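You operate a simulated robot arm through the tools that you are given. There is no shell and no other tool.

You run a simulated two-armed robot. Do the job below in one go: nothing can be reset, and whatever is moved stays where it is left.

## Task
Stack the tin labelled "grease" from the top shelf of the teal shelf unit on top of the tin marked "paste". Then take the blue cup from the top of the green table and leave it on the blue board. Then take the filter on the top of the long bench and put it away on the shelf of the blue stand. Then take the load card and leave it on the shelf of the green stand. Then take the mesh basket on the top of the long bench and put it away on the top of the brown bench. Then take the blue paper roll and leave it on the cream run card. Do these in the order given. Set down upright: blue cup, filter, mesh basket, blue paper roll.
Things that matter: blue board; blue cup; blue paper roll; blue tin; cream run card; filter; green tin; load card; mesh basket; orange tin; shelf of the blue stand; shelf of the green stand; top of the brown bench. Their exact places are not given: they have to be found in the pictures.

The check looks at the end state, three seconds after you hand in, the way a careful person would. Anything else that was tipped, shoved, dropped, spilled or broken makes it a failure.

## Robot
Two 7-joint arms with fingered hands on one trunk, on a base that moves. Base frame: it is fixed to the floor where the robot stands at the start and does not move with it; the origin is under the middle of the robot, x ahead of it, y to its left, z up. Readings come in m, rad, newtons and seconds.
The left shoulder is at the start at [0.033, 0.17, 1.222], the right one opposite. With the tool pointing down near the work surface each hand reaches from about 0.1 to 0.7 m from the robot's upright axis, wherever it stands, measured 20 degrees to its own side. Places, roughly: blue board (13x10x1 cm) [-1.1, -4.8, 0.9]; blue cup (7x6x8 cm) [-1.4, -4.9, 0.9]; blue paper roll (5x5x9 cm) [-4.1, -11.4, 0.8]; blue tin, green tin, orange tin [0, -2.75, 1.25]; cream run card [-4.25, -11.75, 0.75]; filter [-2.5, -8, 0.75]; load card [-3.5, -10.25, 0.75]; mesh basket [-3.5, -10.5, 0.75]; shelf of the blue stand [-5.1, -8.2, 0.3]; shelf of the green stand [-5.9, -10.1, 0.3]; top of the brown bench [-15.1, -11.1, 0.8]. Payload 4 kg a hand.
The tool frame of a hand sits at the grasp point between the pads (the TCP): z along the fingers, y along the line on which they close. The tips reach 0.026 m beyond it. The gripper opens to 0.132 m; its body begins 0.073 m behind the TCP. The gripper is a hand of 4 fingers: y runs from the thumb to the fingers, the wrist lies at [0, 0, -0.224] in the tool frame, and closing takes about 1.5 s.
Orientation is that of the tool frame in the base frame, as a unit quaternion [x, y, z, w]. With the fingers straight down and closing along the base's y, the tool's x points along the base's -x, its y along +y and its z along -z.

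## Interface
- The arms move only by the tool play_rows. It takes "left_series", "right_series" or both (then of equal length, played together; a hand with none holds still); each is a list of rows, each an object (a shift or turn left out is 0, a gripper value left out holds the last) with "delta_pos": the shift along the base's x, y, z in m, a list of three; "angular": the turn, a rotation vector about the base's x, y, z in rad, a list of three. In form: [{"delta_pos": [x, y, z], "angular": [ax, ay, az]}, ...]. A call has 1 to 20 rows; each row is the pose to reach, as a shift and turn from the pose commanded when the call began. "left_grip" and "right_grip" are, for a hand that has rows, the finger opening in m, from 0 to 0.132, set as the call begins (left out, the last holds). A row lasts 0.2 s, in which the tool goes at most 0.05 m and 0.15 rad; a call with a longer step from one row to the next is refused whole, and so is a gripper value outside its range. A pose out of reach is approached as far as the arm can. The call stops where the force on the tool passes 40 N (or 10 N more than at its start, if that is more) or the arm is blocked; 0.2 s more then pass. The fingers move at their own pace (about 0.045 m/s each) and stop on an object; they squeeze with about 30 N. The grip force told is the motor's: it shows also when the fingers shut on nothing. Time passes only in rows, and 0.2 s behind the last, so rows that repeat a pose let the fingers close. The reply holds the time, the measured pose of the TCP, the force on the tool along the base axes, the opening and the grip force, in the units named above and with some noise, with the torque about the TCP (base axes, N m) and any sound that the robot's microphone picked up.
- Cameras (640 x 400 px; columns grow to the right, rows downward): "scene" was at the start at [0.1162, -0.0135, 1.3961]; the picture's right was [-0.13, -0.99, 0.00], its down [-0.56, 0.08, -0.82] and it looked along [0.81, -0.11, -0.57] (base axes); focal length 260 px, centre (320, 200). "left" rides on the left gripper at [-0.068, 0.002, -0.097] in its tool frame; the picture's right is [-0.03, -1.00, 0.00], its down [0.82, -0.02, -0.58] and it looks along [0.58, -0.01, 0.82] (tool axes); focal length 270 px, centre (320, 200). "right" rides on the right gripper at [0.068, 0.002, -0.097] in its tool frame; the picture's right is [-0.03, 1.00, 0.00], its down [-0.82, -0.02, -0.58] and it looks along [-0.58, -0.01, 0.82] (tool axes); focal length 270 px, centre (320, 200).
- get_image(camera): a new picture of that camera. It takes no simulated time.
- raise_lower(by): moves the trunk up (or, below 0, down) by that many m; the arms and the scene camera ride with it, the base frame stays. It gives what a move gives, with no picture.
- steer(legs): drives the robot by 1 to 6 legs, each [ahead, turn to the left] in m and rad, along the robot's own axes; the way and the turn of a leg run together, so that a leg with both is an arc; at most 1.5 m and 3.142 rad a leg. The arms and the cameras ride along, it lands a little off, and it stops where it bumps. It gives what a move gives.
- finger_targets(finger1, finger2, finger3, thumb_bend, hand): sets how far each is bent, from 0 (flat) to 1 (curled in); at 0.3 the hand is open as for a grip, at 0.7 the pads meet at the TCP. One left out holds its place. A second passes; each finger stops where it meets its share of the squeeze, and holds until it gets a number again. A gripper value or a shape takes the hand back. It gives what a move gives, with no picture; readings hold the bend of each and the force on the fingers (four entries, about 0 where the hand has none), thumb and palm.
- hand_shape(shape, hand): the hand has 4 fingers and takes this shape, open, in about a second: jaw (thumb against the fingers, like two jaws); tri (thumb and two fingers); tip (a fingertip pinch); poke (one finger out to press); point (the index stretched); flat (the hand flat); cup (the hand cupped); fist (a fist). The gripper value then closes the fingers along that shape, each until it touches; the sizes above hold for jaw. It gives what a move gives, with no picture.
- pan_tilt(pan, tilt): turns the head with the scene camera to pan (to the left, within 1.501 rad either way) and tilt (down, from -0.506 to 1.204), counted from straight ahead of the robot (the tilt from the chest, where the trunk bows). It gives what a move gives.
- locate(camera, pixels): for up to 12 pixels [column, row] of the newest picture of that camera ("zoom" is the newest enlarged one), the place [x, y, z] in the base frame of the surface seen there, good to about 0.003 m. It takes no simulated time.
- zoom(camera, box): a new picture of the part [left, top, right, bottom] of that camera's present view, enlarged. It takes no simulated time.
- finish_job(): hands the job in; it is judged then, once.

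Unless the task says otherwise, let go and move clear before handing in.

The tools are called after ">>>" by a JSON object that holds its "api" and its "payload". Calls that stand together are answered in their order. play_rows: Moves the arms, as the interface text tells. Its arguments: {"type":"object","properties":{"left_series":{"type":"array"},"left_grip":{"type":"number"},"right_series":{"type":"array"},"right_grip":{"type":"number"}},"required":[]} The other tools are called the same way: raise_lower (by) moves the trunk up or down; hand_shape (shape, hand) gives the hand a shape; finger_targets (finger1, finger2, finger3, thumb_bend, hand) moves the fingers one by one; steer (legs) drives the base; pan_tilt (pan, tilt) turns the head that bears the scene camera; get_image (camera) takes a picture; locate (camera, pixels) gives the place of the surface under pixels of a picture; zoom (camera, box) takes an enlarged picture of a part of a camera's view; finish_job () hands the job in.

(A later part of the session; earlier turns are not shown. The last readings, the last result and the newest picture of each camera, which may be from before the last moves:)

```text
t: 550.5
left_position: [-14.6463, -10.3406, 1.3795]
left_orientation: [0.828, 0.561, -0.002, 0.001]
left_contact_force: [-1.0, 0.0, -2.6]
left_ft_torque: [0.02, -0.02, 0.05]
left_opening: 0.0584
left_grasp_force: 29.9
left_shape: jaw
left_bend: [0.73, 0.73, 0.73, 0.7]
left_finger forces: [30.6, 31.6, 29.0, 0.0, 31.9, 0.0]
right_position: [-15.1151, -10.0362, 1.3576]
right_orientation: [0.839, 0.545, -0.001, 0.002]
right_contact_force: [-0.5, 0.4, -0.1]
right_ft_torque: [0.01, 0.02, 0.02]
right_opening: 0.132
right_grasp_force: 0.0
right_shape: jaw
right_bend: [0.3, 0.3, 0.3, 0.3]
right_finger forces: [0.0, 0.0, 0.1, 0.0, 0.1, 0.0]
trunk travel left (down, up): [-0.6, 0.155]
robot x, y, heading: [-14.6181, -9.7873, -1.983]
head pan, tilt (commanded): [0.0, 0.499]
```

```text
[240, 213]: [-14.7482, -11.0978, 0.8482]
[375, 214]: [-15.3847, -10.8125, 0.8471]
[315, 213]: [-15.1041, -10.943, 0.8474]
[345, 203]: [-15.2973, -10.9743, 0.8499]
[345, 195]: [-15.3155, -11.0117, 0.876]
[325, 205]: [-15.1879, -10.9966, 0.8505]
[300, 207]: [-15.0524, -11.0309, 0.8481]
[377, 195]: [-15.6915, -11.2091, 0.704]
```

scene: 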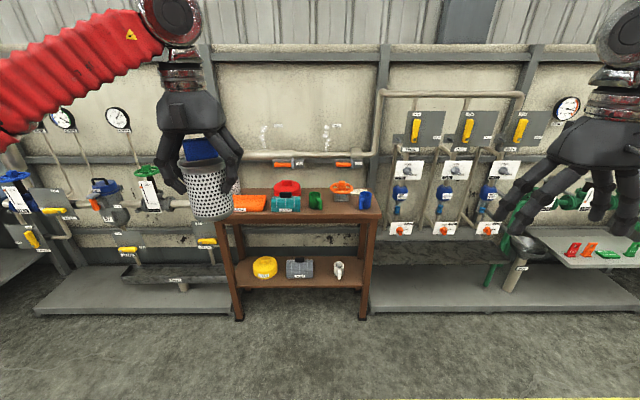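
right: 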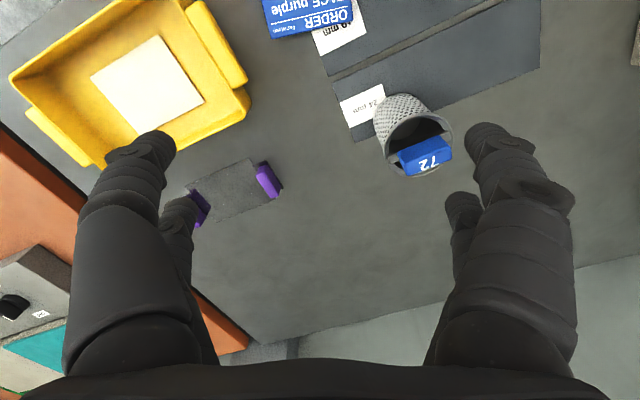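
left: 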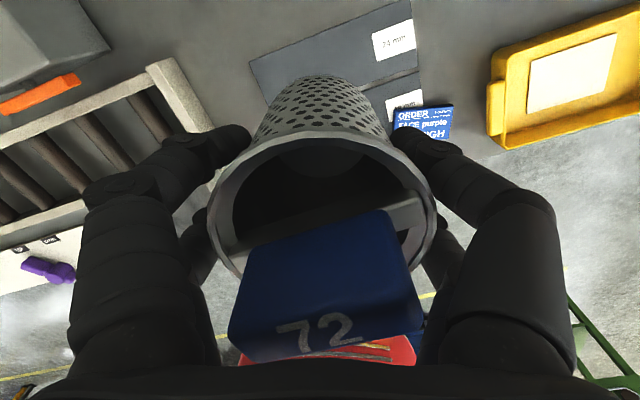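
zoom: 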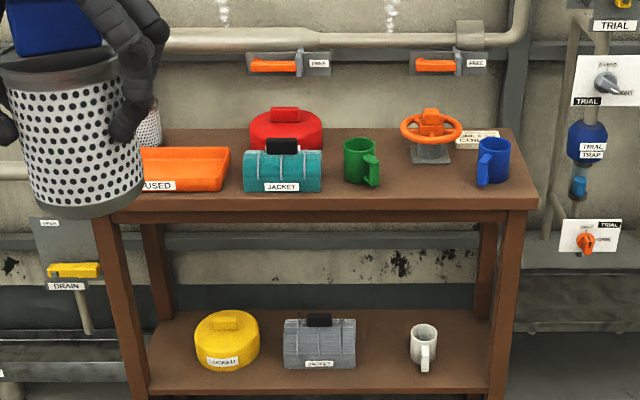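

The gap (≈19 cm) is centred near [-15.239,-10.938], top z≈0.849. I'll drive to stand in front of it (turn 0.2 right, 0.76 m, turn back).

>>> {"api": "steer", "payload": {"legs": [[0, -0.203], [0.74, 0]]}}

>>> {"api": "steer", "payload": {"legs": [[0, 0.194]]}}

>>> {"api": "pan_tilt", "payload": {"pan": -0.05, "tilt": 0.85}}

>>> {"api": "get_image", "payload": {"camera": "scene"}}

>>> {"api": "get_image", "payload": {"camera": "left"}}

```text
t: 555.4
left_position: [-15.1889, -10.9251, 1.3796]
left_orientation: [0.881, 0.473, -0.001, 0.0]
left_contact_force: [-0.1, 0.9, -2.6]
left_ft_torque: [0.04, -0.02, -0.01]
left_opening: 0.0586
left_grasp_force: 30.6
left_shape: jaw
left_bend: [0.73, 0.73, 0.73, 0.7]
left_finger forces: [30.6, 31.6, 28.9, 0.1, 32.1, 0.0]
right_position: [-15.5859, -10.531, 1.3574]
right_orientation: [0.89, 0.456, -0.001, 0.002]
right_contact_force: [-0.2, -0.1, -0.6]
right_ft_torque: [0.02, 0.0, 0.01]
right_opening: 0.1321
right_grasp_force: 0.1
right_shape: jaw
right_bend: [0.3, 0.3, 0.3, 0.3]
right_finger forces: [0.0, 0.0, 0.1, 0.0, 0.0, 0.0]
trunk travel left (down, up): [-0.6, 0.155]
robot x, y, heading: [-15.0487, -10.3868, -2.191]
head pan, tilt (commanded): [0.0, 0.499]
```

```text
t: 556.6
left_position: [-15.0833, -10.9432, 1.3806]
left_orientation: [0.831, 0.556, -0.002, 0.001]
left_contact_force: [0.2, -0.1, -1.7]
left_ft_torque: [0.0, -0.01, 0.01]
left_opening: 0.0585
left_grasp_force: 30.1
left_shape: jaw
left_bend: [0.73, 0.73, 0.73, 0.7]
left_finger forces: [30.3, 31.4, 28.7, 0.1, 32.1, 0.0]
right_position: [-15.5479, -10.6321, 1.3585]
right_orientation: [0.842, 0.54, -0.002, 0.002]
right_contact_force: [-0.1, -0.4, -0.1]
right_ft_torque: [-0.02, -0.01, 0.02]
right_opening: 0.1319
right_grasp_force: 0.0
right_shape: jaw
right_bend: [0.3, 0.3, 0.3, 0.3]
right_finger forces: [0.0, 0.0, 0.0, 0.0, 0.1, 0.1]
trunk travel left (down, up): [-0.6, 0.155]
robot x, y, heading: [-15.0594, -10.3833, -1.999]
head pan, tilt (commanded): [0.0, 0.499]
```

```text
t: 557.5
left_position: [-15.0841, -10.9431, 1.381]
left_orientation: [0.83, 0.558, -0.001, 0.001]
left_contact_force: [-0.9, 0.2, -2.5]
left_ft_torque: [-0.01, -0.01, 0.0]
left_opening: 0.0587
left_grasp_force: 30.5
left_shape: jaw
left_bend: [0.73, 0.73, 0.73, 0.7]
left_finger forces: [30.4, 31.4, 28.7, 0.0, 32.1, 0.0]
right_position: [-15.5491, -10.6321, 1.36]
right_orientation: [0.842, 0.54, -0.001, 0.003]
right_contact_force: [0.6, 0.5, -0.3]
right_ft_torque: [0.04, -0.01, -0.02]
right_opening: 0.1318
right_grasp_force: 0.0
right_shape: jaw
right_bend: [0.3, 0.3, 0.3, 0.3]
right_finger forces: [0.0, 0.0, 0.0, 0.0, 0.0, 0.1]
trunk travel left (down, up): [-0.6, 0.155]
robot x, y, heading: [-15.0607, -10.3839, -2.001]
head pan, tilt (commanded): [-0.051, 0.85]
```

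```text
taken
```

scene: 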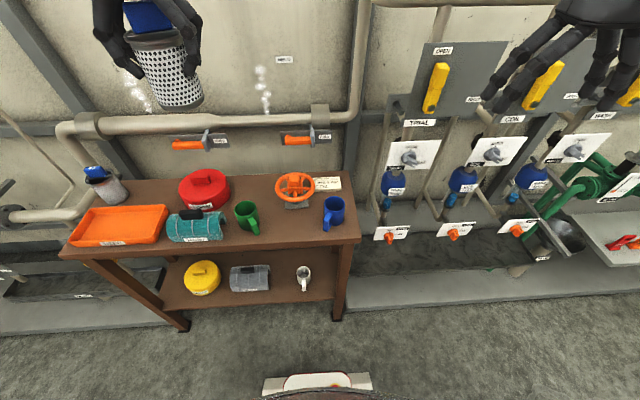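

```text
taken
```

left: 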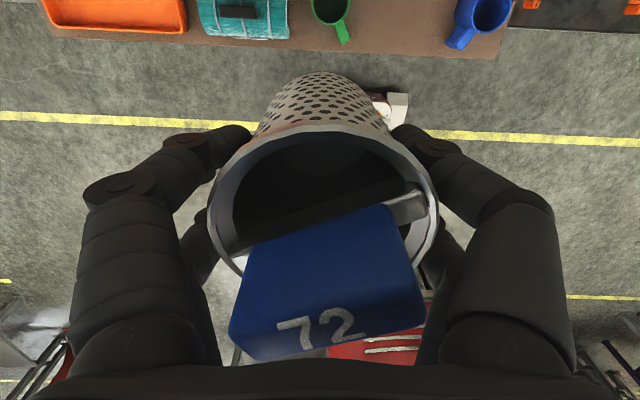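

>>> {"api": "zoom", "payload": {"camera": "scene", "box": [215, 160, 365, 260]}}

>>> {"api": "locate", "payload": {"camera": "zoom", "pixels": [[185, 290], [165, 255], [190, 310], [500, 260], [520, 280], [490, 290], [340, 185], [340, 215], [340, 300], [345, 345], [300, 190], [390, 190]]}}

```text
4.00 times, centred on (290, 210) of scene
```

zoom: 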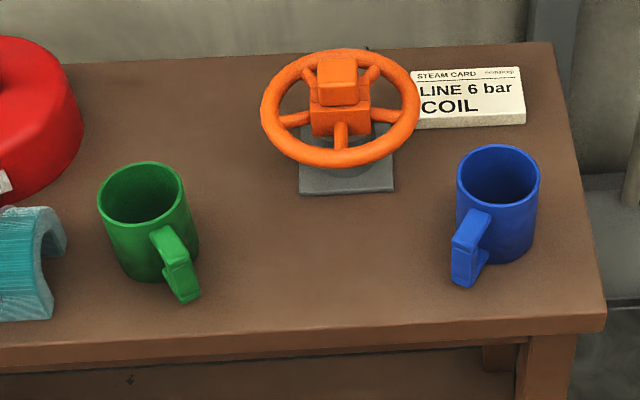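

```text
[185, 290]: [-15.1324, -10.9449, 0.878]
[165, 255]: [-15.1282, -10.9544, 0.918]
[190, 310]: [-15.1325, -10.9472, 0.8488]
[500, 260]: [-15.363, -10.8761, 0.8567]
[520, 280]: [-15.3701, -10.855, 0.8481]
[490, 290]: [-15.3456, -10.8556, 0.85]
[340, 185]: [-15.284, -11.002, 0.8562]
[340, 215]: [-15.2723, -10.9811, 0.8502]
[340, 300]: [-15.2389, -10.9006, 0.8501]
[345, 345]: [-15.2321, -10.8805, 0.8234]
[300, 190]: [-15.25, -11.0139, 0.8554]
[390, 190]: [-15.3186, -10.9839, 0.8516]
```

Target ≈[-15.235,-10.937]. I'll lower the trunk back by 0.15 and bring the basket over the spot, still high.

>>> {"api": "raise_lower", "payload": {"by": -0.15}}

>>> {"api": "play_rows", "payload": {"left_series": [{"delta_pos": [-0.04, 0.002, 0]}, {"delta_pos": [-0.08, 0.003, 0]}, {"delta_pos": [-0.12, 0.005, 0]}, {"delta_pos": [-0.1508, 0.0064, -0.02]}, {"delta_pos": [-0.1508, 0.0064, -0.06]}, {"delta_pos": [-0.1508, 0.0064, -0.1]}, {"delta_pos": [-0.1508, 0.0064, -0.14]}, {"delta_pos": [-0.1508, 0.0064, -0.18]}, {"delta_pos": [-0.1508, 0.0064, -0.18]}]}}

>>> {"api": "get_image", "payload": {"camera": "left"}}

>>> {"api": "get_image", "payload": {"camera": "scene"}}

```text
t: 559.2
left_position: [-15.084, -10.9407, 1.2311]
left_orientation: [0.831, 0.557, -0.002, 0.001]
left_contact_force: [0.9, 0.1, -1.7]
left_ft_torque: [0.01, -0.02, 0.02]
left_opening: 0.0585
left_grasp_force: 30.0
left_shape: jaw
left_bend: [0.73, 0.73, 0.73, 0.7]
left_finger forces: [30.3, 31.6, 28.8, 0.0, 32.1, 0.1]
right_position: [-15.5482, -10.6293, 1.2091]
right_orientation: [0.842, 0.54, -0.001, 0.002]
right_contact_force: [0.6, 0.3, 0.4]
right_ft_torque: [0.03, -0.04, 0.01]
right_opening: 0.1319
right_grasp_force: 0.1
right_shape: jaw
right_bend: [0.3, 0.3, 0.3, 0.3]
right_finger forces: [0.0, 0.0, 0.0, 0.0, 0.1, 0.1]
trunk travel left (down, up): [-0.45, 0.305]
robot x, y, heading: [-15.0543, -10.3833, -2.0]
head pan, tilt (commanded): [-0.051, 0.85]
```

```text
t: 561.2
left_position: [-15.2358, -10.9359, 1.0503]
left_orientation: [0.831, 0.556, -0.001, 0.001]
left_contact_force: [0.2, -0.1, -2.7]
left_ft_torque: [-0.04, 0.02, -0.03]
left_opening: 0.0585
left_grasp_force: 30.2
left_shape: jaw
left_bend: [0.73, 0.73, 0.73, 0.7]
left_finger forces: [30.3, 31.4, 28.6, 0.1, 32.1, 0.0]
right_position: [-15.5477, -10.6327, 1.2082]
right_orientation: [0.842, 0.54, -0.002, 0.003]
right_contact_force: [0.0, -0.1, 0.0]
right_ft_torque: [-0.01, 0.03, 0.01]
right_opening: 0.132
right_grasp_force: 0.1
right_shape: jaw
right_bend: [0.3, 0.3, 0.3, 0.3]
right_finger forces: [0.0, 0.1, 0.2, 0.1, 0.0, 0.0]
trunk travel left (down, up): [-0.45, 0.305]
robot x, y, heading: [-15.0555, -10.3845, -1.993]
head pan, tilt (commanded): [-0.051, 0.85]
```

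```text
taken
```

left: 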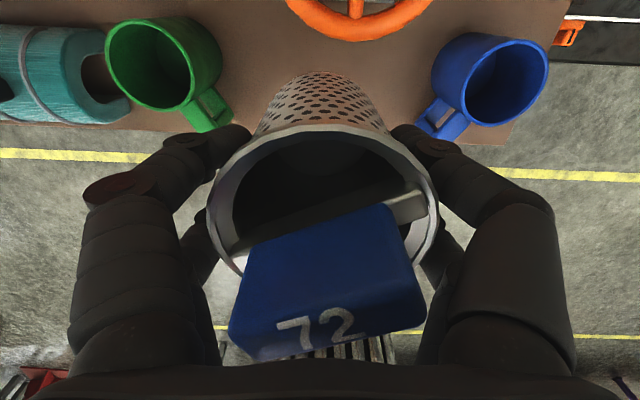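

```text
taken
```

scene: 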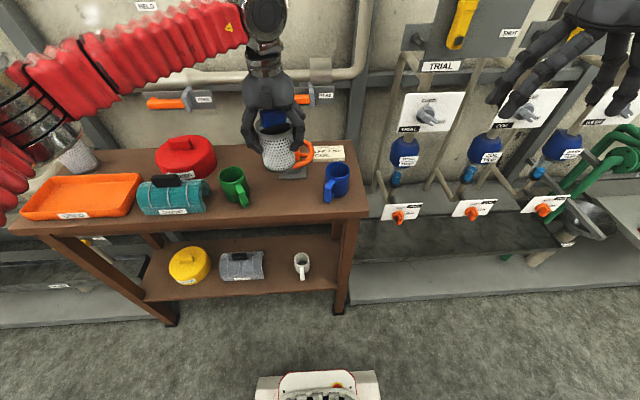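

Lined up between the mugs. I'll descend to ~7 mm above the top and check.

>>> {"api": "play_rows", "payload": {"left_series": [{"delta_pos": [0, 0, -0.03]}, {"delta_pos": [0, 0, -0.06]}, {"delta_pos": [0, 0, -0.09]}, {"delta_pos": [0, 0, -0.113]}, {"delta_pos": [0, 0, -0.113]}]}}

>>> {"api": "zoom", "payload": {"camera": "scene", "box": [200, 110, 380, 230]}}

>>> {"api": "get_image", "payload": {"camera": "left"}}

```text
t: 562.4
left_position: [-15.2342, -10.935, 0.936]
left_orientation: [0.831, 0.556, -0.002, 0.001]
left_contact_force: [0.3, 1.3, -2.9]
left_ft_torque: [0.0, -0.02, -0.01]
left_opening: 0.0582
left_grasp_force: 29.9
left_shape: jaw
left_bend: [0.73, 0.73, 0.73, 0.7]
left_finger forces: [30.3, 31.3, 28.8, 0.1, 32.1, 0.0]
right_position: [-15.5472, -10.6316, 1.2093]
right_orientation: [0.842, 0.54, -0.003, 0.002]
right_contact_force: [0.7, -0.3, -0.1]
right_ft_torque: [-0.03, 0.01, 0.01]
right_opening: 0.1319
right_grasp_force: 0.0
right_shape: jaw
right_bend: [0.3, 0.3, 0.3, 0.3]
right_finger forces: [0.0, 0.0, 0.0, 0.1, 0.0, 0.0]
trunk travel left (down, up): [-0.45, 0.305]
robot x, y, heading: [-15.0586, -10.3862, -1.997]
head pan, tilt (commanded): [-0.051, 0.85]
```

```text
3.33 times, centred on (290, 170) of scene
```

zoom: 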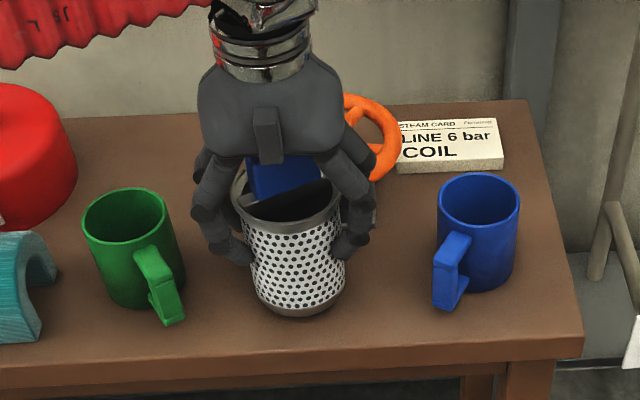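

```text
taken
```

left: 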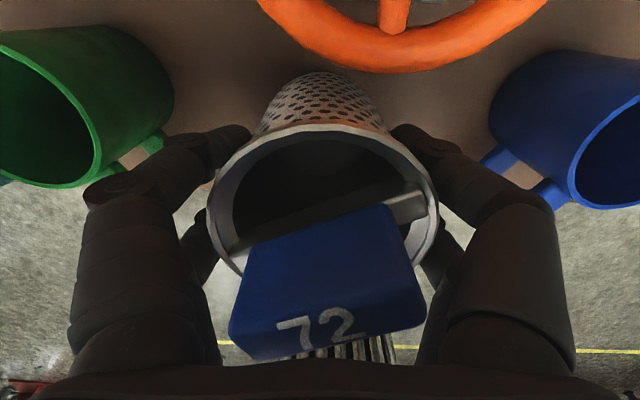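

Good placement between the mugs. Lower in small steps to contact.

>>> {"api": "play_rows", "payload": {"left_series": [{"delta_pos": [0, 0, -0.003]}, {"delta_pos": [0, 0, -0.004]}, {"delta_pos": [0, 0, -0.004]}]}}

>>> {"api": "play_rows", "payload": {"left_series": [{"delta_pos": [0, 0, -0.002]}, {"delta_pos": [0, 0, -0.002]}]}}

>>> {"api": "play_rows", "payload": {"left_series": [{"delta_pos": [0, 0, -0.001]}, {"delta_pos": [0, 0, -0.001]}]}}

```text
t: 563.2
left_position: [-15.2346, -10.936, 0.9336]
left_orientation: [0.831, 0.556, -0.001, 0.0]
left_contact_force: [-0.1, 0.2, -2.5]
left_ft_torque: [0.01, -0.02, -0.05]
left_opening: 0.0583
left_grasp_force: 30.2
left_shape: jaw
left_bend: [0.73, 0.73, 0.73, 0.7]
left_finger forces: [30.3, 31.3, 28.8, 0.0, 32.0, 0.1]
right_position: [-15.5486, -10.6326, 1.2086]
right_orientation: [0.841, 0.541, -0.002, 0.001]
right_contact_force: [-0.6, -0.1, 0.1]
right_ft_torque: [-0.04, 0.0, 0.0]
right_opening: 0.132
right_grasp_force: 0.0
right_shape: jaw
right_bend: [0.3, 0.3, 0.3, 0.3]
right_finger forces: [0.0, 0.0, 0.0, 0.1, 0.0, 0.0]
trunk travel left (down, up): [-0.45, 0.305]
robot x, y, heading: [-15.0577, -10.3827, -2.001]
head pan, tilt (commanded): [-0.051, 0.85]
```

```text
t: 563.8
left_position: [-15.2334, -10.9366, 0.9335]
left_orientation: [0.831, 0.556, -0.001, 0.001]
left_contact_force: [-0.4, 0.1, -1.2]
left_ft_torque: [0.0, 0.0, 0.01]
left_opening: 0.0586
left_grasp_force: 29.8
left_shape: jaw
left_bend: [0.73, 0.73, 0.73, 0.7]
left_finger forces: [30.4, 31.3, 28.8, 0.1, 32.1, 0.0]
right_position: [-15.5484, -10.6317, 1.2098]
right_orientation: [0.841, 0.541, 0.0, 0.001]
right_contact_force: [0.0, 0.2, 0.1]
right_ft_torque: [-0.01, -0.01, -0.02]
right_opening: 0.1319
right_grasp_force: 0.0
right_shape: jaw
right_bend: [0.3, 0.3, 0.3, 0.3]
right_finger forces: [0.0, 0.0, 0.0, 0.0, 0.0, 0.0]
trunk travel left (down, up): [-0.45, 0.305]
robot x, y, heading: [-15.0575, -10.3844, -1.998]
head pan, tilt (commanded): [-0.051, 0.85]
```

```text
t: 564.4
left_position: [-15.2341, -10.9353, 0.9311]
left_orientation: [0.831, 0.556, -0.001, 0.001]
left_contact_force: [0.4, -0.2, -1.4]
left_ft_torque: [0.0, -0.01, 0.02]
left_opening: 0.0582
left_grasp_force: 29.4
left_shape: jaw
left_bend: [0.73, 0.73, 0.73, 0.7]
left_finger forces: [30.3, 31.2, 28.8, 0.1, 32.0, 0.1]
right_position: [-15.5477, -10.6306, 1.2086]
right_orientation: [0.842, 0.54, 0.0, 0.001]
right_contact_force: [0.4, -0.3, -0.4]
right_ft_torque: [-0.02, 0.01, 0.02]
right_opening: 0.1317
right_grasp_force: 0.0
right_shape: jaw
right_bend: [0.3, 0.3, 0.3, 0.3]
right_finger forces: [0.0, 0.0, 0.1, 0.0, 0.1, 0.0]
trunk travel left (down, up): [-0.45, 0.305]
robot x, y, heading: [-15.0584, -10.3839, -1.999]
head pan, tilt (commanded): [-0.051, 0.85]
```

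>>> {"api": "play_rows", "payload": {"left_series": [{"delta_pos": [0, 0, -0.002]}, {"delta_pos": [0, 0, -0.002]}]}}

>>> {"api": "play_rows", "payload": {"left_series": [{"delta_pos": [0, 0, -0.001]}, {"delta_pos": [0, 0, -0.001]}]}}

>>> {"api": "play_rows", "payload": {"left_series": [{"delta_pos": [0, 0, -0.001]}, {"delta_pos": [0, 0, -0.001]}]}}

```text
t: 565.0
left_position: [-15.2335, -10.9354, 0.9291]
left_orientation: [0.831, 0.557, -0.002, 0.0]
left_contact_force: [0.3, -0.2, -1.5]
left_ft_torque: [0.0, 0.0, 0.01]
left_opening: 0.0585
left_grasp_force: 29.9
left_shape: jaw
left_bend: [0.73, 0.73, 0.73, 0.7]
left_finger forces: [30.3, 31.3, 28.9, 0.1, 31.9, 0.0]
right_position: [-15.5486, -10.6326, 1.2094]
right_orientation: [0.842, 0.54, -0.001, 0.001]
right_contact_force: [-0.3, 0.3, 0.8]
right_ft_torque: [0.0, -0.01, -0.02]
right_opening: 0.1319
right_grasp_force: 0.1
right_shape: jaw
right_bend: [0.3, 0.3, 0.3, 0.3]
right_finger forces: [0.0, 0.0, 0.0, 0.0, 0.0, 0.0]
trunk travel left (down, up): [-0.45, 0.305]
robot x, y, heading: [-15.0593, -10.3836, -2.002]
head pan, tilt (commanded): [-0.051, 0.85]
```

```text
t: 565.6
left_position: [-15.2339, -10.9348, 0.9289]
left_orientation: [0.831, 0.556, -0.002, 0.0]
left_contact_force: [0.2, 0.3, -0.4]
left_ft_torque: [0.02, -0.01, 0.01]
left_opening: 0.0582
left_grasp_force: 30.4
left_shape: jaw
left_bend: [0.73, 0.73, 0.73, 0.7]
left_finger forces: [30.2, 31.3, 28.7, 0.0, 31.8, 0.0]
right_position: [-15.5492, -10.6314, 1.2083]
right_orientation: [0.842, 0.54, -0.001, 0.002]
right_contact_force: [0.3, 0.1, 0.4]
right_ft_torque: [0.03, 0.01, 0.02]
right_opening: 0.132
right_grasp_force: 0.0
right_shape: jaw
right_bend: [0.3, 0.3, 0.3, 0.3]
right_finger forces: [0.0, 0.0, 0.0, 0.0, 0.1, 0.0]
trunk travel left (down, up): [-0.45, 0.305]
robot x, y, heading: [-15.0568, -10.3866, -1.996]
head pan, tilt (commanded): [-0.051, 0.85]
```

```text
t: 566.2
left_position: [-15.2353, -10.9365, 0.9269]
left_orientation: [0.831, 0.556, -0.002, 0.001]
left_contact_force: [1.0, -0.7, -2.0]
left_ft_torque: [-0.01, 0.03, 0.03]
left_opening: 0.0585
left_grasp_force: 29.6
left_shape: jaw
left_bend: [0.73, 0.73, 0.73, 0.7]
left_finger forces: [30.3, 31.3, 28.8, 0.0, 32.0, 0.1]
right_position: [-15.5482, -10.6316, 1.2098]
right_orientation: [0.842, 0.54, 0.0, 0.001]
right_contact_force: [-0.4, -0.2, 0.3]
right_ft_torque: [0.0, -0.02, -0.02]
right_opening: 0.132
right_grasp_force: 0.0
right_shape: jaw
right_bend: [0.3, 0.3, 0.3, 0.3]
right_finger forces: [0.0, 0.0, 0.0, 0.0, 0.0, 0.1]
trunk travel left (down, up): [-0.45, 0.305]
robot x, y, heading: [-15.0562, -10.3833, -1.999]
head pan, tilt (commanded): [-0.051, 0.85]
```

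>>> {"api": "play_rows", "payload": {"left_series": [{"delta_pos": [0, 0, -0.002]}, {"delta_pos": [0, 0, -0.002]}]}}

>>> {"api": "play_rows", "payload": {"left_series": [{"delta_pos": [0, 0, -0.002]}, {"delta_pos": [0, 0, -0.002]}]}}

>>> {"api": "zoom", "payload": {"camera": "scene", "box": [240, 140, 340, 220]}}

```text
t: 566.8
left_position: [-15.2332, -10.9353, 0.9265]
left_orientation: [0.831, 0.556, -0.002, 0.002]
left_contact_force: [-0.1, 0.1, 9.6]
left_ft_torque: [-0.05, 0.05, 0.02]
left_opening: 0.0584
left_grasp_force: 29.4
left_shape: jaw
left_bend: [0.73, 0.73, 0.73, 0.7]
left_finger forces: [31.0, 32.0, 29.3, 0.1, 31.9, 0.1]
right_position: [-15.5467, -10.63, 1.21]
right_orientation: [0.841, 0.541, -0.003, 0.002]
right_contact_force: [-0.1, -0.2, 0.5]
right_ft_torque: [0.02, 0.0, 0.01]
right_opening: 0.1318
right_grasp_force: 0.2
right_shape: jaw
right_bend: [0.3, 0.3, 0.3, 0.3]
right_finger forces: [0.0, 0.2, 0.0, 0.1, 0.0, 0.0]
trunk travel left (down, up): [-0.45, 0.305]
robot x, y, heading: [-15.0543, -10.3839, -1.999]
head pan, tilt (commanded): [-0.051, 0.85]
```

```text
t: 567.4
left_position: [-15.2349, -10.9368, 0.9254]
left_orientation: [0.831, 0.557, -0.004, 0.002]
left_contact_force: [2.1, -2.5, 25.6]
left_ft_torque: [-0.09, 0.01, -0.02]
left_opening: 0.0582
left_grasp_force: 30.0
left_shape: jaw
left_bend: [0.73, 0.74, 0.74, 0.7]
left_finger forces: [32.8, 33.8, 30.0, 0.0, 33.0, 0.1]
right_position: [-15.5467, -10.6299, 1.2102]
right_orientation: [0.842, 0.54, -0.003, 0.003]
right_contact_force: [-0.5, 0.3, 0.1]
right_ft_torque: [-0.01, -0.02, -0.03]
right_opening: 0.1322
right_grasp_force: 0.0
right_shape: jaw
right_bend: [0.3, 0.3, 0.3, 0.3]
right_finger forces: [0.0, 0.0, 0.0, 0.0, 0.0, 0.0]
trunk travel left (down, up): [-0.45, 0.305]
robot x, y, heading: [-15.0567, -10.3821, -1.999]
head pan, tilt (commanded): [-0.051, 0.85]
```

```text
5.00 times, centred on (290, 180) of scene
```

zoom: 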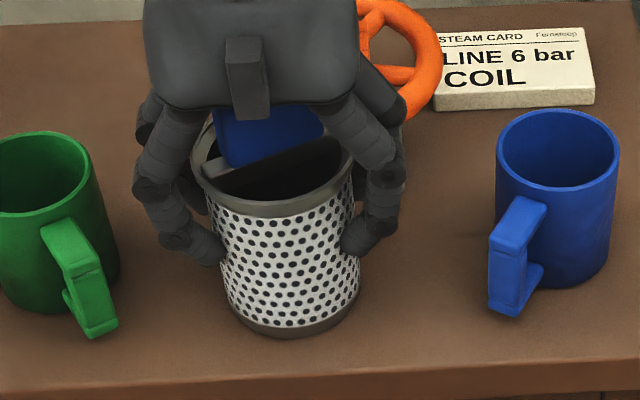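

The basket rests on the bench (25 N press). I'll relieve by 2–3 mm and open to 0.1.

>>> {"api": "play_rows", "payload": {"left_series": [{"delta_pos": [0, 0, 0.003]}, {"delta_pos": [0, 0, 0.003]}]}}

>>> {"api": "play_rows", "payload": {"left_series": [{"delta_pos": [0, 0, 0]}, {"delta_pos": [0, 0, 0]}, {"delta_pos": [0, 0, 0]}, {"delta_pos": [0, 0, 0]}, {"delta_pos": [0, 0, 0]}, {"delta_pos": [0, 0, 0]}, {"delta_pos": [0, 0, 0]}], "left_grip": 0.1}}

>>> {"api": "zoom", "payload": {"camera": "scene", "box": [200, 110, 380, 230]}}

>>> {"api": "get_image", "payload": {"camera": "left"}}

```text
t: 568.0
left_position: [-15.2349, -10.9346, 0.9259]
left_orientation: [0.831, 0.557, -0.003, 0.001]
left_contact_force: [-0.8, -3.5, 18.1]
left_ft_torque: [-0.12, 0.1, 0.03]
left_opening: 0.058
left_grasp_force: 29.8
left_shape: jaw
left_bend: [0.73, 0.74, 0.74, 0.7]
left_finger forces: [32.6, 33.2, 30.1, 0.0, 33.4, 0.1]
right_position: [-15.5474, -10.6322, 1.2089]
right_orientation: [0.841, 0.54, -0.002, 0.001]
right_contact_force: [0.9, 0.0, -0.4]
right_ft_torque: [-0.01, -0.03, -0.01]
right_opening: 0.1319
right_grasp_force: 0.1
right_shape: jaw
right_bend: [0.3, 0.3, 0.3, 0.3]
right_finger forces: [0.0, 0.0, 0.1, 0.0, 0.0, 0.0]
trunk travel left (down, up): [-0.45, 0.305]
robot x, y, heading: [-15.0598, -10.386, -1.998]
head pan, tilt (commanded): [-0.051, 0.85]
```

```text
t: 569.6
left_position: [-15.234, -10.9354, 0.9257]
left_orientation: [0.831, 0.556, -0.001, 0.001]
left_contact_force: [0.6, -0.6, -0.4]
left_ft_torque: [-0.02, 0.02, 0.02]
left_opening: 0.0999
left_grasp_force: 0.0
left_shape: jaw
left_bend: [0.63, 0.63, 0.63, 0.5]
left_finger forces: [0.0, 0.0, 0.1, 0.1, 0.0, 0.0]
right_position: [-15.5485, -10.631, 1.2092]
right_orientation: [0.842, 0.54, -0.002, 0.002]
right_contact_force: [0.0, 0.4, 0.2]
right_ft_torque: [0.0, 0.01, 0.0]
right_opening: 0.1319
right_grasp_force: 0.0
right_shape: jaw
right_bend: [0.3, 0.3, 0.3, 0.3]
right_finger forces: [0.1, 0.0, 0.1, 0.0, 0.0, 0.1]
trunk travel left (down, up): [-0.45, 0.305]
robot x, y, heading: [-15.0579, -10.3872, -2.002]
head pan, tilt (commanded): [-0.051, 0.85]
```

```text
3.33 times, centred on (290, 170) of scene
```

zoom: 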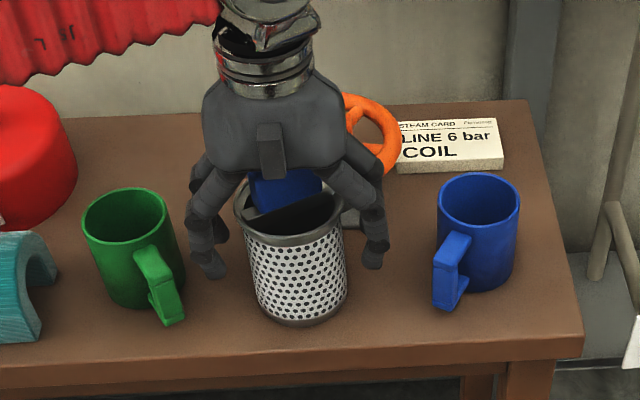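

```text
taken
```

left: 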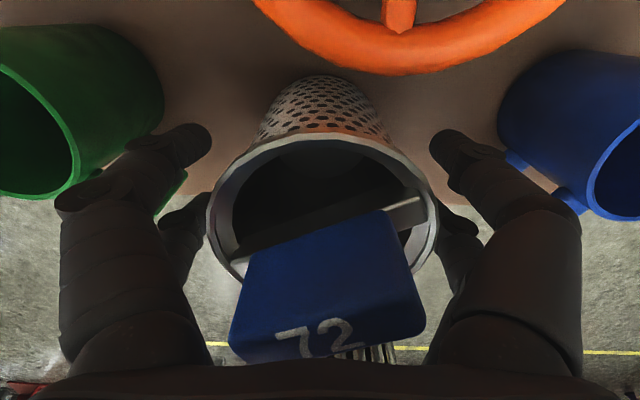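

Released; the basket stands upright with fingers clear. I'll rise straight up and retreat the hand.

>>> {"api": "play_rows", "payload": {"left_series": [{"delta_pos": [0, 0, 0.03]}, {"delta_pos": [0, 0, 0.07]}, {"delta_pos": [0, 0, 0.11]}, {"delta_pos": [0, 0, 0.15]}, {"delta_pos": [0, 0, 0.19]}, {"delta_pos": [0, 0, 0.23]}, {"delta_pos": [0, 0, 0.27]}, {"delta_pos": [0, 0, 0.3]}, {"delta_pos": [0.03, 0.02, 0.3]}, {"delta_pos": [0.06, 0.04, 0.3]}, {"delta_pos": [0.09, 0.05, 0.3]}, {"delta_pos": [0.09, 0.05, 0.3]}]}}

>>> {"api": "steer", "payload": {"legs": [[-0.45, 0]]}}

>>> {"api": "get_image", "payload": {"camera": "scene"}}

>>> {"api": "zoom", "payload": {"camera": "scene", "box": [180, 100, 400, 230]}}

```text
t: 572.2
left_position: [-15.1441, -10.8839, 1.2276]
left_orientation: [0.831, 0.556, -0.001, 0.002]
left_contact_force: [0.1, -0.3, 1.0]
left_ft_torque: [0.01, -0.02, -0.03]
left_opening: 0.0997
left_grasp_force: 0.0
left_shape: jaw
left_bend: [0.63, 0.63, 0.63, 0.5]
left_finger forces: [0.0, 0.0, 0.0, 0.0, 0.0, 0.1]
right_position: [-15.5496, -10.6319, 1.2081]
right_orientation: [0.841, 0.54, 0.0, 0.002]
right_contact_force: [-0.4, 1.3, -0.3]
right_ft_torque: [0.0, -0.04, -0.02]
right_opening: 0.1322
right_grasp_force: 0.0
right_shape: jaw
right_bend: [0.3, 0.3, 0.3, 0.3]
right_finger forces: [0.0, 0.0, 0.1, 0.0, 0.0, 0.0]
trunk travel left (down, up): [-0.45, 0.305]
robot x, y, heading: [-15.0615, -10.3839, -1.998]
head pan, tilt (commanded): [-0.051, 0.85]
```

```text
t: 575.0
left_position: [-14.956, -10.474, 1.2269]
left_orientation: [0.831, 0.557, -0.003, 0.001]
left_contact_force: [0.1, 0.4, 0.3]
left_ft_torque: [-0.02, 0.03, 0.01]
left_opening: 0.0994
left_grasp_force: 0.1
left_shape: jaw
left_bend: [0.63, 0.63, 0.63, 0.5]
left_finger forces: [0.0, 0.1, 0.0, 0.1, 0.0, 0.1]
right_position: [-15.3622, -10.222, 1.2083]
right_orientation: [0.841, 0.54, -0.001, 0.002]
right_contact_force: [-1.0, -0.2, 0.0]
right_ft_torque: [-0.01, 0.0, 0.03]
right_opening: 0.132
right_grasp_force: 0.0
right_shape: jaw
right_bend: [0.3, 0.3, 0.3, 0.3]
right_finger forces: [0.1, 0.1, 0.1, 0.0, 0.0, 0.0]
trunk travel left (down, up): [-0.45, 0.305]
robot x, y, heading: [-14.8698, -9.9743, -1.994]
head pan, tilt (commanded): [-0.051, 0.85]
```

```text
taken
```

scene: 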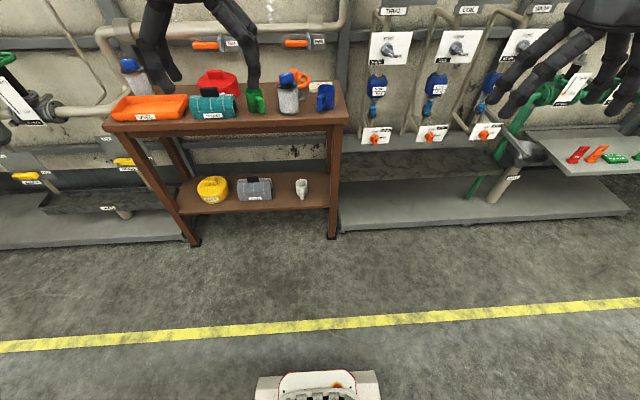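

```text
2.91 times, centred on (290, 165) of scene
```

zoom: 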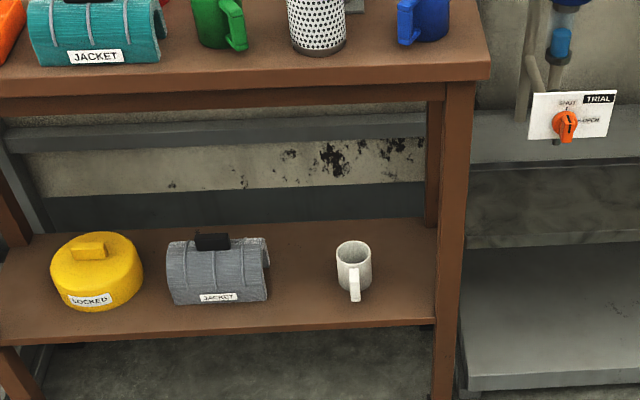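

The mesh basket stands on the brown bench at (290,98). Last: the blue paper roll. I'll turn left and drive back along the walkway.

>>> {"api": "steer", "payload": {"legs": [[0, 0.79]]}}

>>> {"api": "steer", "payload": {"legs": [[0, 0.79]]}}

>>> {"api": "pan_tilt", "payload": {"pan": 0, "tilt": 0.35}}

>>> {"api": "get_image", "payload": {"camera": "scene"}}

```text
t: 578.0
left_position: [-14.5735, -10.3882, 1.2283]
left_orientation: [0.555, 0.832, -0.002, 0.001]
left_contact_force: [-0.4, 0.0, 0.1]
left_ft_torque: [0.0, 0.03, 0.0]
left_opening: 0.0999
left_grasp_force: 0.1
left_shape: jaw
left_bend: [0.63, 0.63, 0.63, 0.5]
left_finger forces: [0.0, 0.0, 0.0, 0.0, 0.0, 0.0]
right_position: [-15.0392, -10.4944, 1.2107]
right_orientation: [0.57, 0.822, 0.001, 0.002]
right_contact_force: [0.7, -0.3, 0.1]
right_ft_torque: [0.01, 0.07, 0.0]
right_opening: 0.132
right_grasp_force: 0.1
right_shape: jaw
right_bend: [0.3, 0.3, 0.3, 0.3]
right_finger forces: [0.0, 0.1, 0.0, 0.0, 0.1, 0.0]
trunk travel left (down, up): [-0.45, 0.305]
robot x, y, heading: [-14.91, -9.9905, -1.217]
head pan, tilt (commanded): [-0.051, 0.85]
stopped in leg 1: the robot was blocked; the commanded pose is now the measured one
```

```text
t: 580.9
left_position: [-14.3888, -10.042, 1.2303]
left_orientation: [0.204, 0.979, -0.002, 0.004]
left_contact_force: [-0.4, 0.3, -0.5]
left_ft_torque: [-0.01, -0.01, 0.01]
left_opening: 0.0999
left_grasp_force: 0.1
left_shape: jaw
left_bend: [0.63, 0.63, 0.63, 0.5]
left_finger forces: [0.1, 0.0, 0.0, 0.0, 0.1, 0.0]
right_position: [-14.649, -10.4435, 1.2113]
right_orientation: [0.221, 0.975, 0.002, 0.002]
right_contact_force: [-0.1, 0.3, 0.1]
right_ft_torque: [0.01, 0.03, 0.01]
right_opening: 0.1321
right_grasp_force: 0.1
right_shape: jaw
right_bend: [0.3, 0.3, 0.3, 0.3]
right_finger forces: [0.0, 0.1, 0.0, 0.0, 0.1, 0.0]
trunk travel left (down, up): [-0.45, 0.305]
robot x, y, heading: [-14.9263, -10.0295, -0.453]
head pan, tilt (commanded): [-0.051, 0.85]
stopped in leg 1: the robot was blocked; the commanded pose is now the measured one
```

```text
t: 581.9
left_position: [-14.3904, -10.0453, 1.2298]
left_orientation: [0.204, 0.979, -0.001, 0.003]
left_contact_force: [-0.4, 0.7, -0.3]
left_ft_torque: [0.0, 0.01, 0.0]
left_opening: 0.0999
left_grasp_force: 0.1
left_shape: jaw
left_bend: [0.63, 0.63, 0.63, 0.5]
left_finger forces: [0.0, 0.0, 0.1, 0.0, 0.1, 0.0]
right_position: [-14.65, -10.446, 1.2115]
right_orientation: [0.222, 0.975, 0.002, 0.002]
right_contact_force: [0.1, 0.0, -0.5]
right_ft_torque: [0.0, 0.02, -0.01]
right_opening: 0.132
right_grasp_force: 0.0
right_shape: jaw
right_bend: [0.3, 0.3, 0.3, 0.3]
right_finger forces: [0.0, 0.1, 0.0, 0.0, 0.0, 0.1]
trunk travel left (down, up): [-0.45, 0.305]
robot x, y, heading: [-14.9263, -10.0277, -0.461]
head pan, tilt (commanded): [0.0, 0.351]
```

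```text
taken
```

scene: 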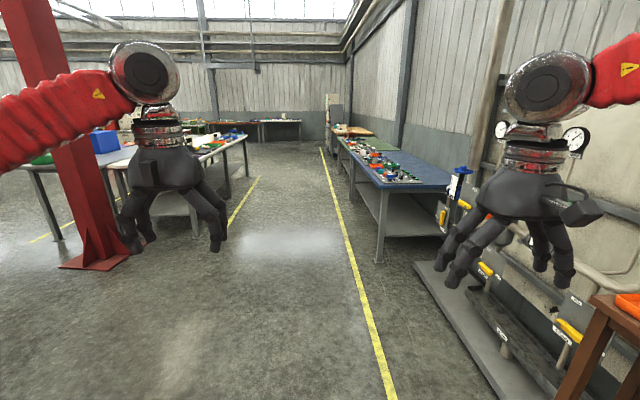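

The walkway back is clear; I'll check the red column's place at left before steering a bit left.

>>> {"api": "locate", "payload": {"camera": "scene", "pixels": [[130, 250], [95, 268], [378, 258], [195, 235], [230, 195], [440, 265], [350, 205], [255, 150]]}}

```text
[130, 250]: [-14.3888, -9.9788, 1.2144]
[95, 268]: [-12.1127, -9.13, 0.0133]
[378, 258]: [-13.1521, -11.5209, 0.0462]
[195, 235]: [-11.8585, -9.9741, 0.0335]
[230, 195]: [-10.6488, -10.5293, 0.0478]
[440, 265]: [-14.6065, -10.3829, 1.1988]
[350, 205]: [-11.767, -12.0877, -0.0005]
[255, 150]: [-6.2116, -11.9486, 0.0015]
```

Column and tables are ≥1.9 m from the bench row, so the middle is clear. Driving back in stages.

>>> {"api": "steer", "payload": {"legs": [[0, 0.2], [1.4, 0], [0, -0.145], [1.4, 0], [1.4, 0]]}}

>>> {"api": "get_image", "payload": {"camera": "scene"}}

```text
t: 603.8
left_position: [-10.4753, -11.5155, 1.2298]
left_orientation: [0.188, 0.982, -0.001, 0.003]
left_contact_force: [-0.1, 0.2, 0.7]
left_ft_torque: [-0.01, 0.01, -0.01]
left_opening: 0.1003
left_grasp_force: 0.1
left_shape: jaw
left_bend: [0.63, 0.63, 0.63, 0.5]
left_finger forces: [0.0, 0.0, 0.0, 0.0, 0.0, 0.1]
right_position: [-10.7201, -11.9258, 1.2103]
right_orientation: [0.204, 0.979, 0.003, 0.002]
right_contact_force: [-0.5, -0.6, -0.9]
right_ft_torque: [0.0, 0.01, -0.03]
right_opening: 0.1317
right_grasp_force: 0.1
right_shape: jaw
right_bend: [0.3, 0.3, 0.3, 0.3]
right_finger forces: [0.0, 0.0, 0.1, 0.0, 0.0, 0.0]
trunk travel left (down, up): [-0.45, 0.305]
robot x, y, heading: [-11.0091, -11.5202, -0.419]
head pan, tilt (commanded): [0.0, 0.351]
```

```text
taken
```

scene: 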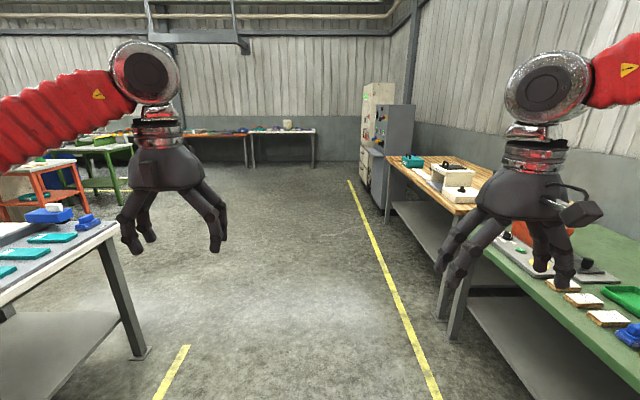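

On track. Drive 2.4 m further, then turn left toward the orange bench.

>>> {"api": "steer", "payload": {"legs": [[1.4, 0], [1.0, 0]]}}

>>> {"api": "steer", "payload": {"legs": [[0, 0.73]]}}

>>> {"api": "get_image", "payload": {"camera": "scene"}}

```text
t: 615.8
left_position: [-8.2878, -12.4924, 1.2301]
left_orientation: [0.188, 0.982, 0.0, 0.003]
left_contact_force: [0.5, 0.7, -0.8]
left_ft_torque: [0.01, 0.01, 0.06]
left_opening: 0.0997
left_grasp_force: 0.0
left_shape: jaw
left_bend: [0.63, 0.63, 0.63, 0.5]
left_finger forces: [0.0, 0.0, 0.0, 0.0, 0.0, 0.0]
right_position: [-8.5342, -12.9024, 1.21]
right_orientation: [0.205, 0.979, 0.003, 0.003]
right_contact_force: [-0.2, 0.8, 0.0]
right_ft_torque: [0.01, 0.02, 0.0]
right_opening: 0.132
right_grasp_force: 0.1
right_shape: jaw
right_bend: [0.3, 0.3, 0.3, 0.3]
right_finger forces: [0.1, 0.0, 0.0, 0.1, 0.0, 0.1]
trunk travel left (down, up): [-0.45, 0.305]
robot x, y, heading: [-8.8267, -12.4937, -0.419]
head pan, tilt (commanded): [0.0, 0.351]
```

```text
t: 618.3
left_position: [-8.4289, -12.134, 1.2313]
left_orientation: [-0.178, 0.984, 0.0, 0.004]
left_contact_force: [-0.1, -0.3, 1.3]
left_ft_torque: [-0.01, 0.0, 0.03]
left_opening: 0.1002
left_grasp_force: 0.1
left_shape: jaw
left_bend: [0.63, 0.63, 0.63, 0.5]
left_finger forces: [0.1, 0.1, 0.0, 0.0, 0.1, 0.0]
right_position: [-8.3359, -12.6018, 1.2109]
right_orientation: [-0.16, 0.987, 0.004, 0.001]
right_contact_force: [-0.1, -0.4, -0.3]
right_ft_torque: [0.02, 0.01, -0.03]
right_opening: 0.1319
right_grasp_force: 0.1
right_shape: jaw
right_bend: [0.3, 0.3, 0.3, 0.3]
right_finger forces: [0.1, 0.1, 0.1, 0.0, 0.0, 0.0]
trunk travel left (down, up): [-0.45, 0.305]
robot x, y, heading: [-8.8134, -12.5305, 0.312]
head pan, tilt (commanded): [0.0, 0.351]
```

```text
taken
```

scene: 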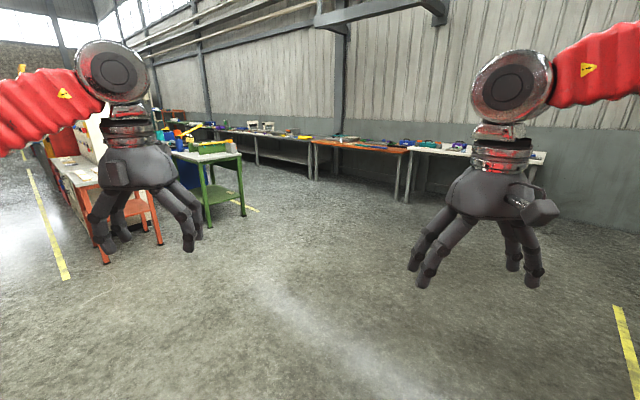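

Open floor ahead to the orange bench (360,145). I'll drive 2.7 m.

>>> {"api": "steer", "payload": {"legs": [[1.4, 0], [1.3, 0]]}}

>>> {"api": "get_image", "payload": {"camera": "scene"}}

>>> {"api": "zoom", "payload": {"camera": "scene", "box": [200, 100, 480, 260]}}

```text
t: 631.7
left_position: [-5.8474, -11.3012, 1.2309]
left_orientation: [-0.176, 0.984, 0.001, 0.003]
left_contact_force: [0.8, 0.4, -0.1]
left_ft_torque: [0.01, 0.01, 0.02]
left_opening: 0.1001
left_grasp_force: 0.1
left_shape: jaw
left_bend: [0.63, 0.63, 0.63, 0.5]
left_finger forces: [0.0, 0.0, 0.1, 0.0, 0.0, 0.0]
right_position: [-5.7597, -11.7684, 1.2114]
right_orientation: [-0.159, 0.987, 0.004, 0.001]
right_contact_force: [0.6, 0.1, 1.2]
right_ft_torque: [0.03, 0.0, -0.01]
right_opening: 0.1322
right_grasp_force: 0.0
right_shape: jaw
right_bend: [0.3, 0.3, 0.3, 0.3]
right_finger forces: [0.0, 0.0, 0.0, 0.0, 0.1, 0.0]
trunk travel left (down, up): [-0.45, 0.305]
robot x, y, heading: [-6.2347, -11.701, 0.307]
head pan, tilt (commanded): [0.0, 0.351]
```

```text
taken
```

scene: 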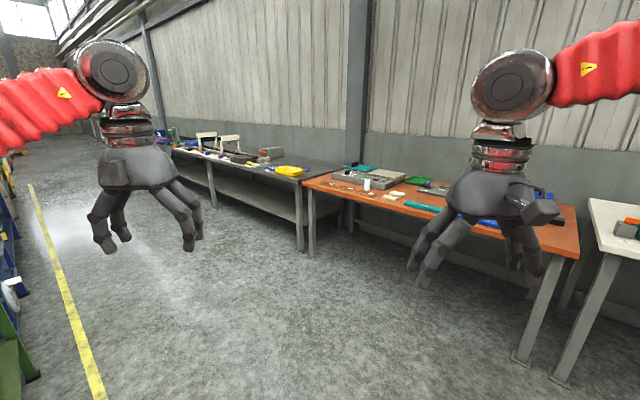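

```text
2.29 times, centred on (340, 180) of scene
```

zoom: 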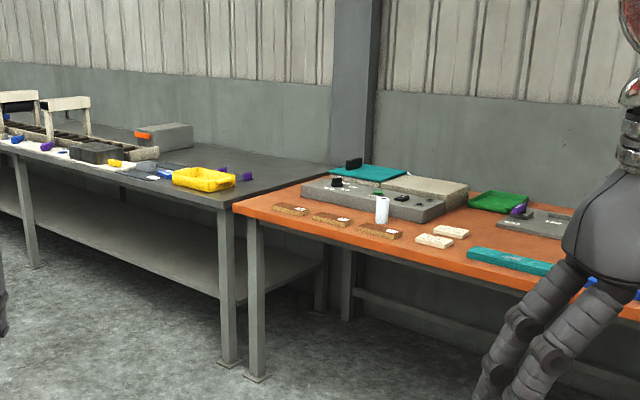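

I see a white cylinder and cream cards on the orange bench. I'll go closer (1.1 m) and face the bench.

>>> {"api": "steer", "payload": {"legs": [[0, 0.03], [1.1, 0]]}}

>>> {"api": "steer", "payload": {"legs": [[0, -0.74]]}}

>>> {"api": "pan_tilt", "payload": {"pan": 0.1, "tilt": 0.65}}

>>> {"api": "get_image", "payload": {"camera": "scene"}}

>>> {"api": "zoom", "payload": {"camera": "scene", "box": [180, 100, 480, 260]}}

```text
t: 637.8
left_position: [-4.8378, -10.9163, 1.2333]
left_orientation: [-0.197, 0.98, 0.001, 0.004]
left_contact_force: [-0.9, -0.4, -0.6]
left_ft_torque: [-0.02, -0.02, -0.01]
left_opening: 0.1002
left_grasp_force: 0.1
left_shape: jaw
left_bend: [0.63, 0.63, 0.63, 0.5]
left_finger forces: [0.0, 0.0, 0.1, 0.1, 0.0, 0.1]
right_position: [-4.7284, -11.3794, 1.2128]
right_orientation: [-0.18, 0.984, 0.004, 0.001]
right_contact_force: [0.8, -0.8, -0.3]
right_ft_torque: [-0.01, 0.02, 0.02]
right_opening: 0.1321
right_grasp_force: 0.1
right_shape: jaw
right_bend: [0.3, 0.3, 0.3, 0.3]
right_finger forces: [0.0, 0.0, 0.1, 0.1, 0.0, 0.0]
trunk travel left (down, up): [-0.45, 0.305]
robot x, y, heading: [-5.2057, -11.327, 0.348]
head pan, tilt (commanded): [0.0, 0.351]
```

```text
t: 640.4
left_position: [-4.6538, -11.2752, 1.2312]
left_orientation: [0.172, 0.985, -0.001, 0.003]
left_contact_force: [-0.7, 0.4, 0.4]
left_ft_torque: [0.02, -0.04, 0.0]
left_opening: 0.0998
left_grasp_force: 0.0
left_shape: jaw
left_bend: [0.63, 0.63, 0.63, 0.5]
left_finger forces: [0.0, 0.0, 0.1, 0.0, 0.0, 0.1]
right_position: [-4.8876, -11.6925, 1.212]
right_orientation: [0.189, 0.982, 0.003, 0.002]
right_contact_force: [-0.4, 0.2, 0.1]
right_ft_torque: [-0.02, 0.0, 0.03]
right_opening: 0.1323
right_grasp_force: 0.1
right_shape: jaw
right_bend: [0.3, 0.3, 0.3, 0.3]
right_finger forces: [0.0, 0.0, 0.1, 0.1, 0.1, 0.1]
trunk travel left (down, up): [-0.45, 0.305]
robot x, y, heading: [-5.1923, -11.2908, -0.386]
head pan, tilt (commanded): [0.0, 0.351]
```

```text
t: 641.2
left_position: [-4.6536, -11.2711, 1.2324]
left_orientation: [0.173, 0.985, -0.002, 0.003]
left_contact_force: [0.5, 1.2, -0.5]
left_ft_torque: [-0.08, 0.03, -0.02]
left_opening: 0.1002
left_grasp_force: 0.1
left_shape: jaw
left_bend: [0.63, 0.63, 0.63, 0.5]
left_finger forces: [0.0, 0.1, 0.0, 0.0, 0.0, 0.1]
right_position: [-4.8858, -11.6878, 1.2153]
right_orientation: [0.189, 0.982, 0.002, 0.002]
right_contact_force: [0.7, 1.3, 0.0]
right_ft_torque: [-0.04, 0.01, -0.01]
right_opening: 0.1322
right_grasp_force: 0.0
right_shape: jaw
right_bend: [0.3, 0.3, 0.3, 0.3]
right_finger forces: [0.1, 0.0, 0.0, 0.0, 0.0, 0.1]
trunk travel left (down, up): [-0.45, 0.305]
robot x, y, heading: [-5.1881, -11.2909, -0.387]
head pan, tilt (commanded): [0.099, 0.649]
```

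```text
taken
```

scene: 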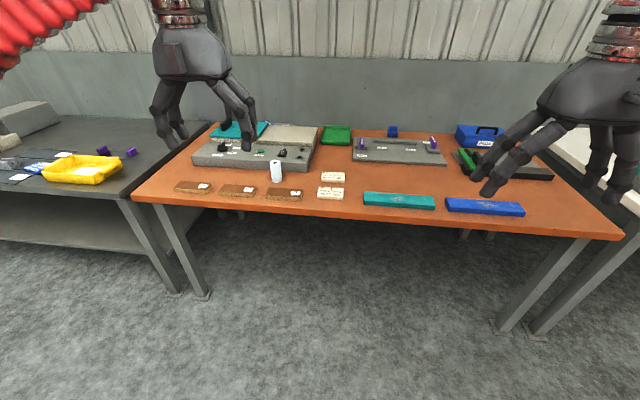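

```text
2.13 times, centred on (330, 180) of scene
```

zoom: 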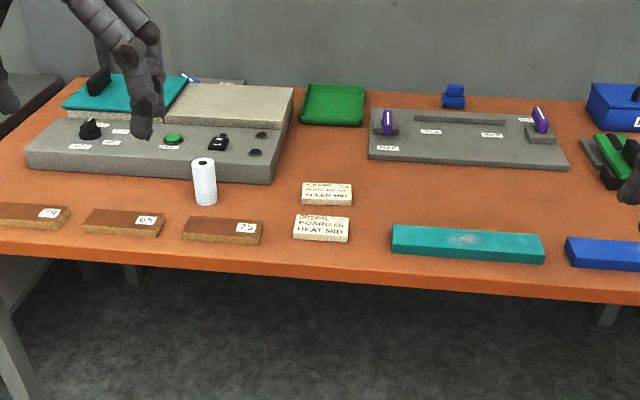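

>>> {"api": "zoom", "payload": {"camera": "scene", "box": [255, 150, 365, 215]}}

>>> {"api": "locate", "payload": {"camera": "zoom", "pixels": [[122, 60], [122, 100], [122, 165], [90, 110], [152, 110], [440, 150], [440, 250], [390, 125], [515, 160], [360, 225], [490, 285], [250, 250]]}}

```text
5.82 times, centred on (310, 182) of scene
```

zoom: 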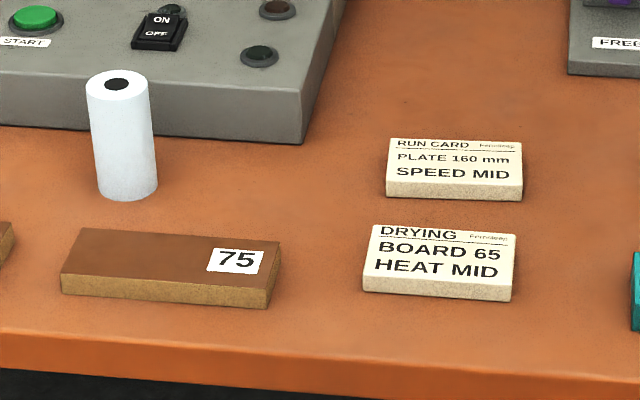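

```text
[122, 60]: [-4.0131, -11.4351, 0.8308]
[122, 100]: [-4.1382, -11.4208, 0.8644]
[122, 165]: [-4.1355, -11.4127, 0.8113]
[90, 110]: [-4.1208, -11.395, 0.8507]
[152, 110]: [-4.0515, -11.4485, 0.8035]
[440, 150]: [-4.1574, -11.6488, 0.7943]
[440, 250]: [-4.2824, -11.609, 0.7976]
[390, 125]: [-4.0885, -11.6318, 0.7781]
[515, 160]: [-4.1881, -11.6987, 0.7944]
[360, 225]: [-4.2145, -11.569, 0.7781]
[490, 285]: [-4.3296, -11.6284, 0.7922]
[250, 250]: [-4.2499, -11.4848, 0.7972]
```

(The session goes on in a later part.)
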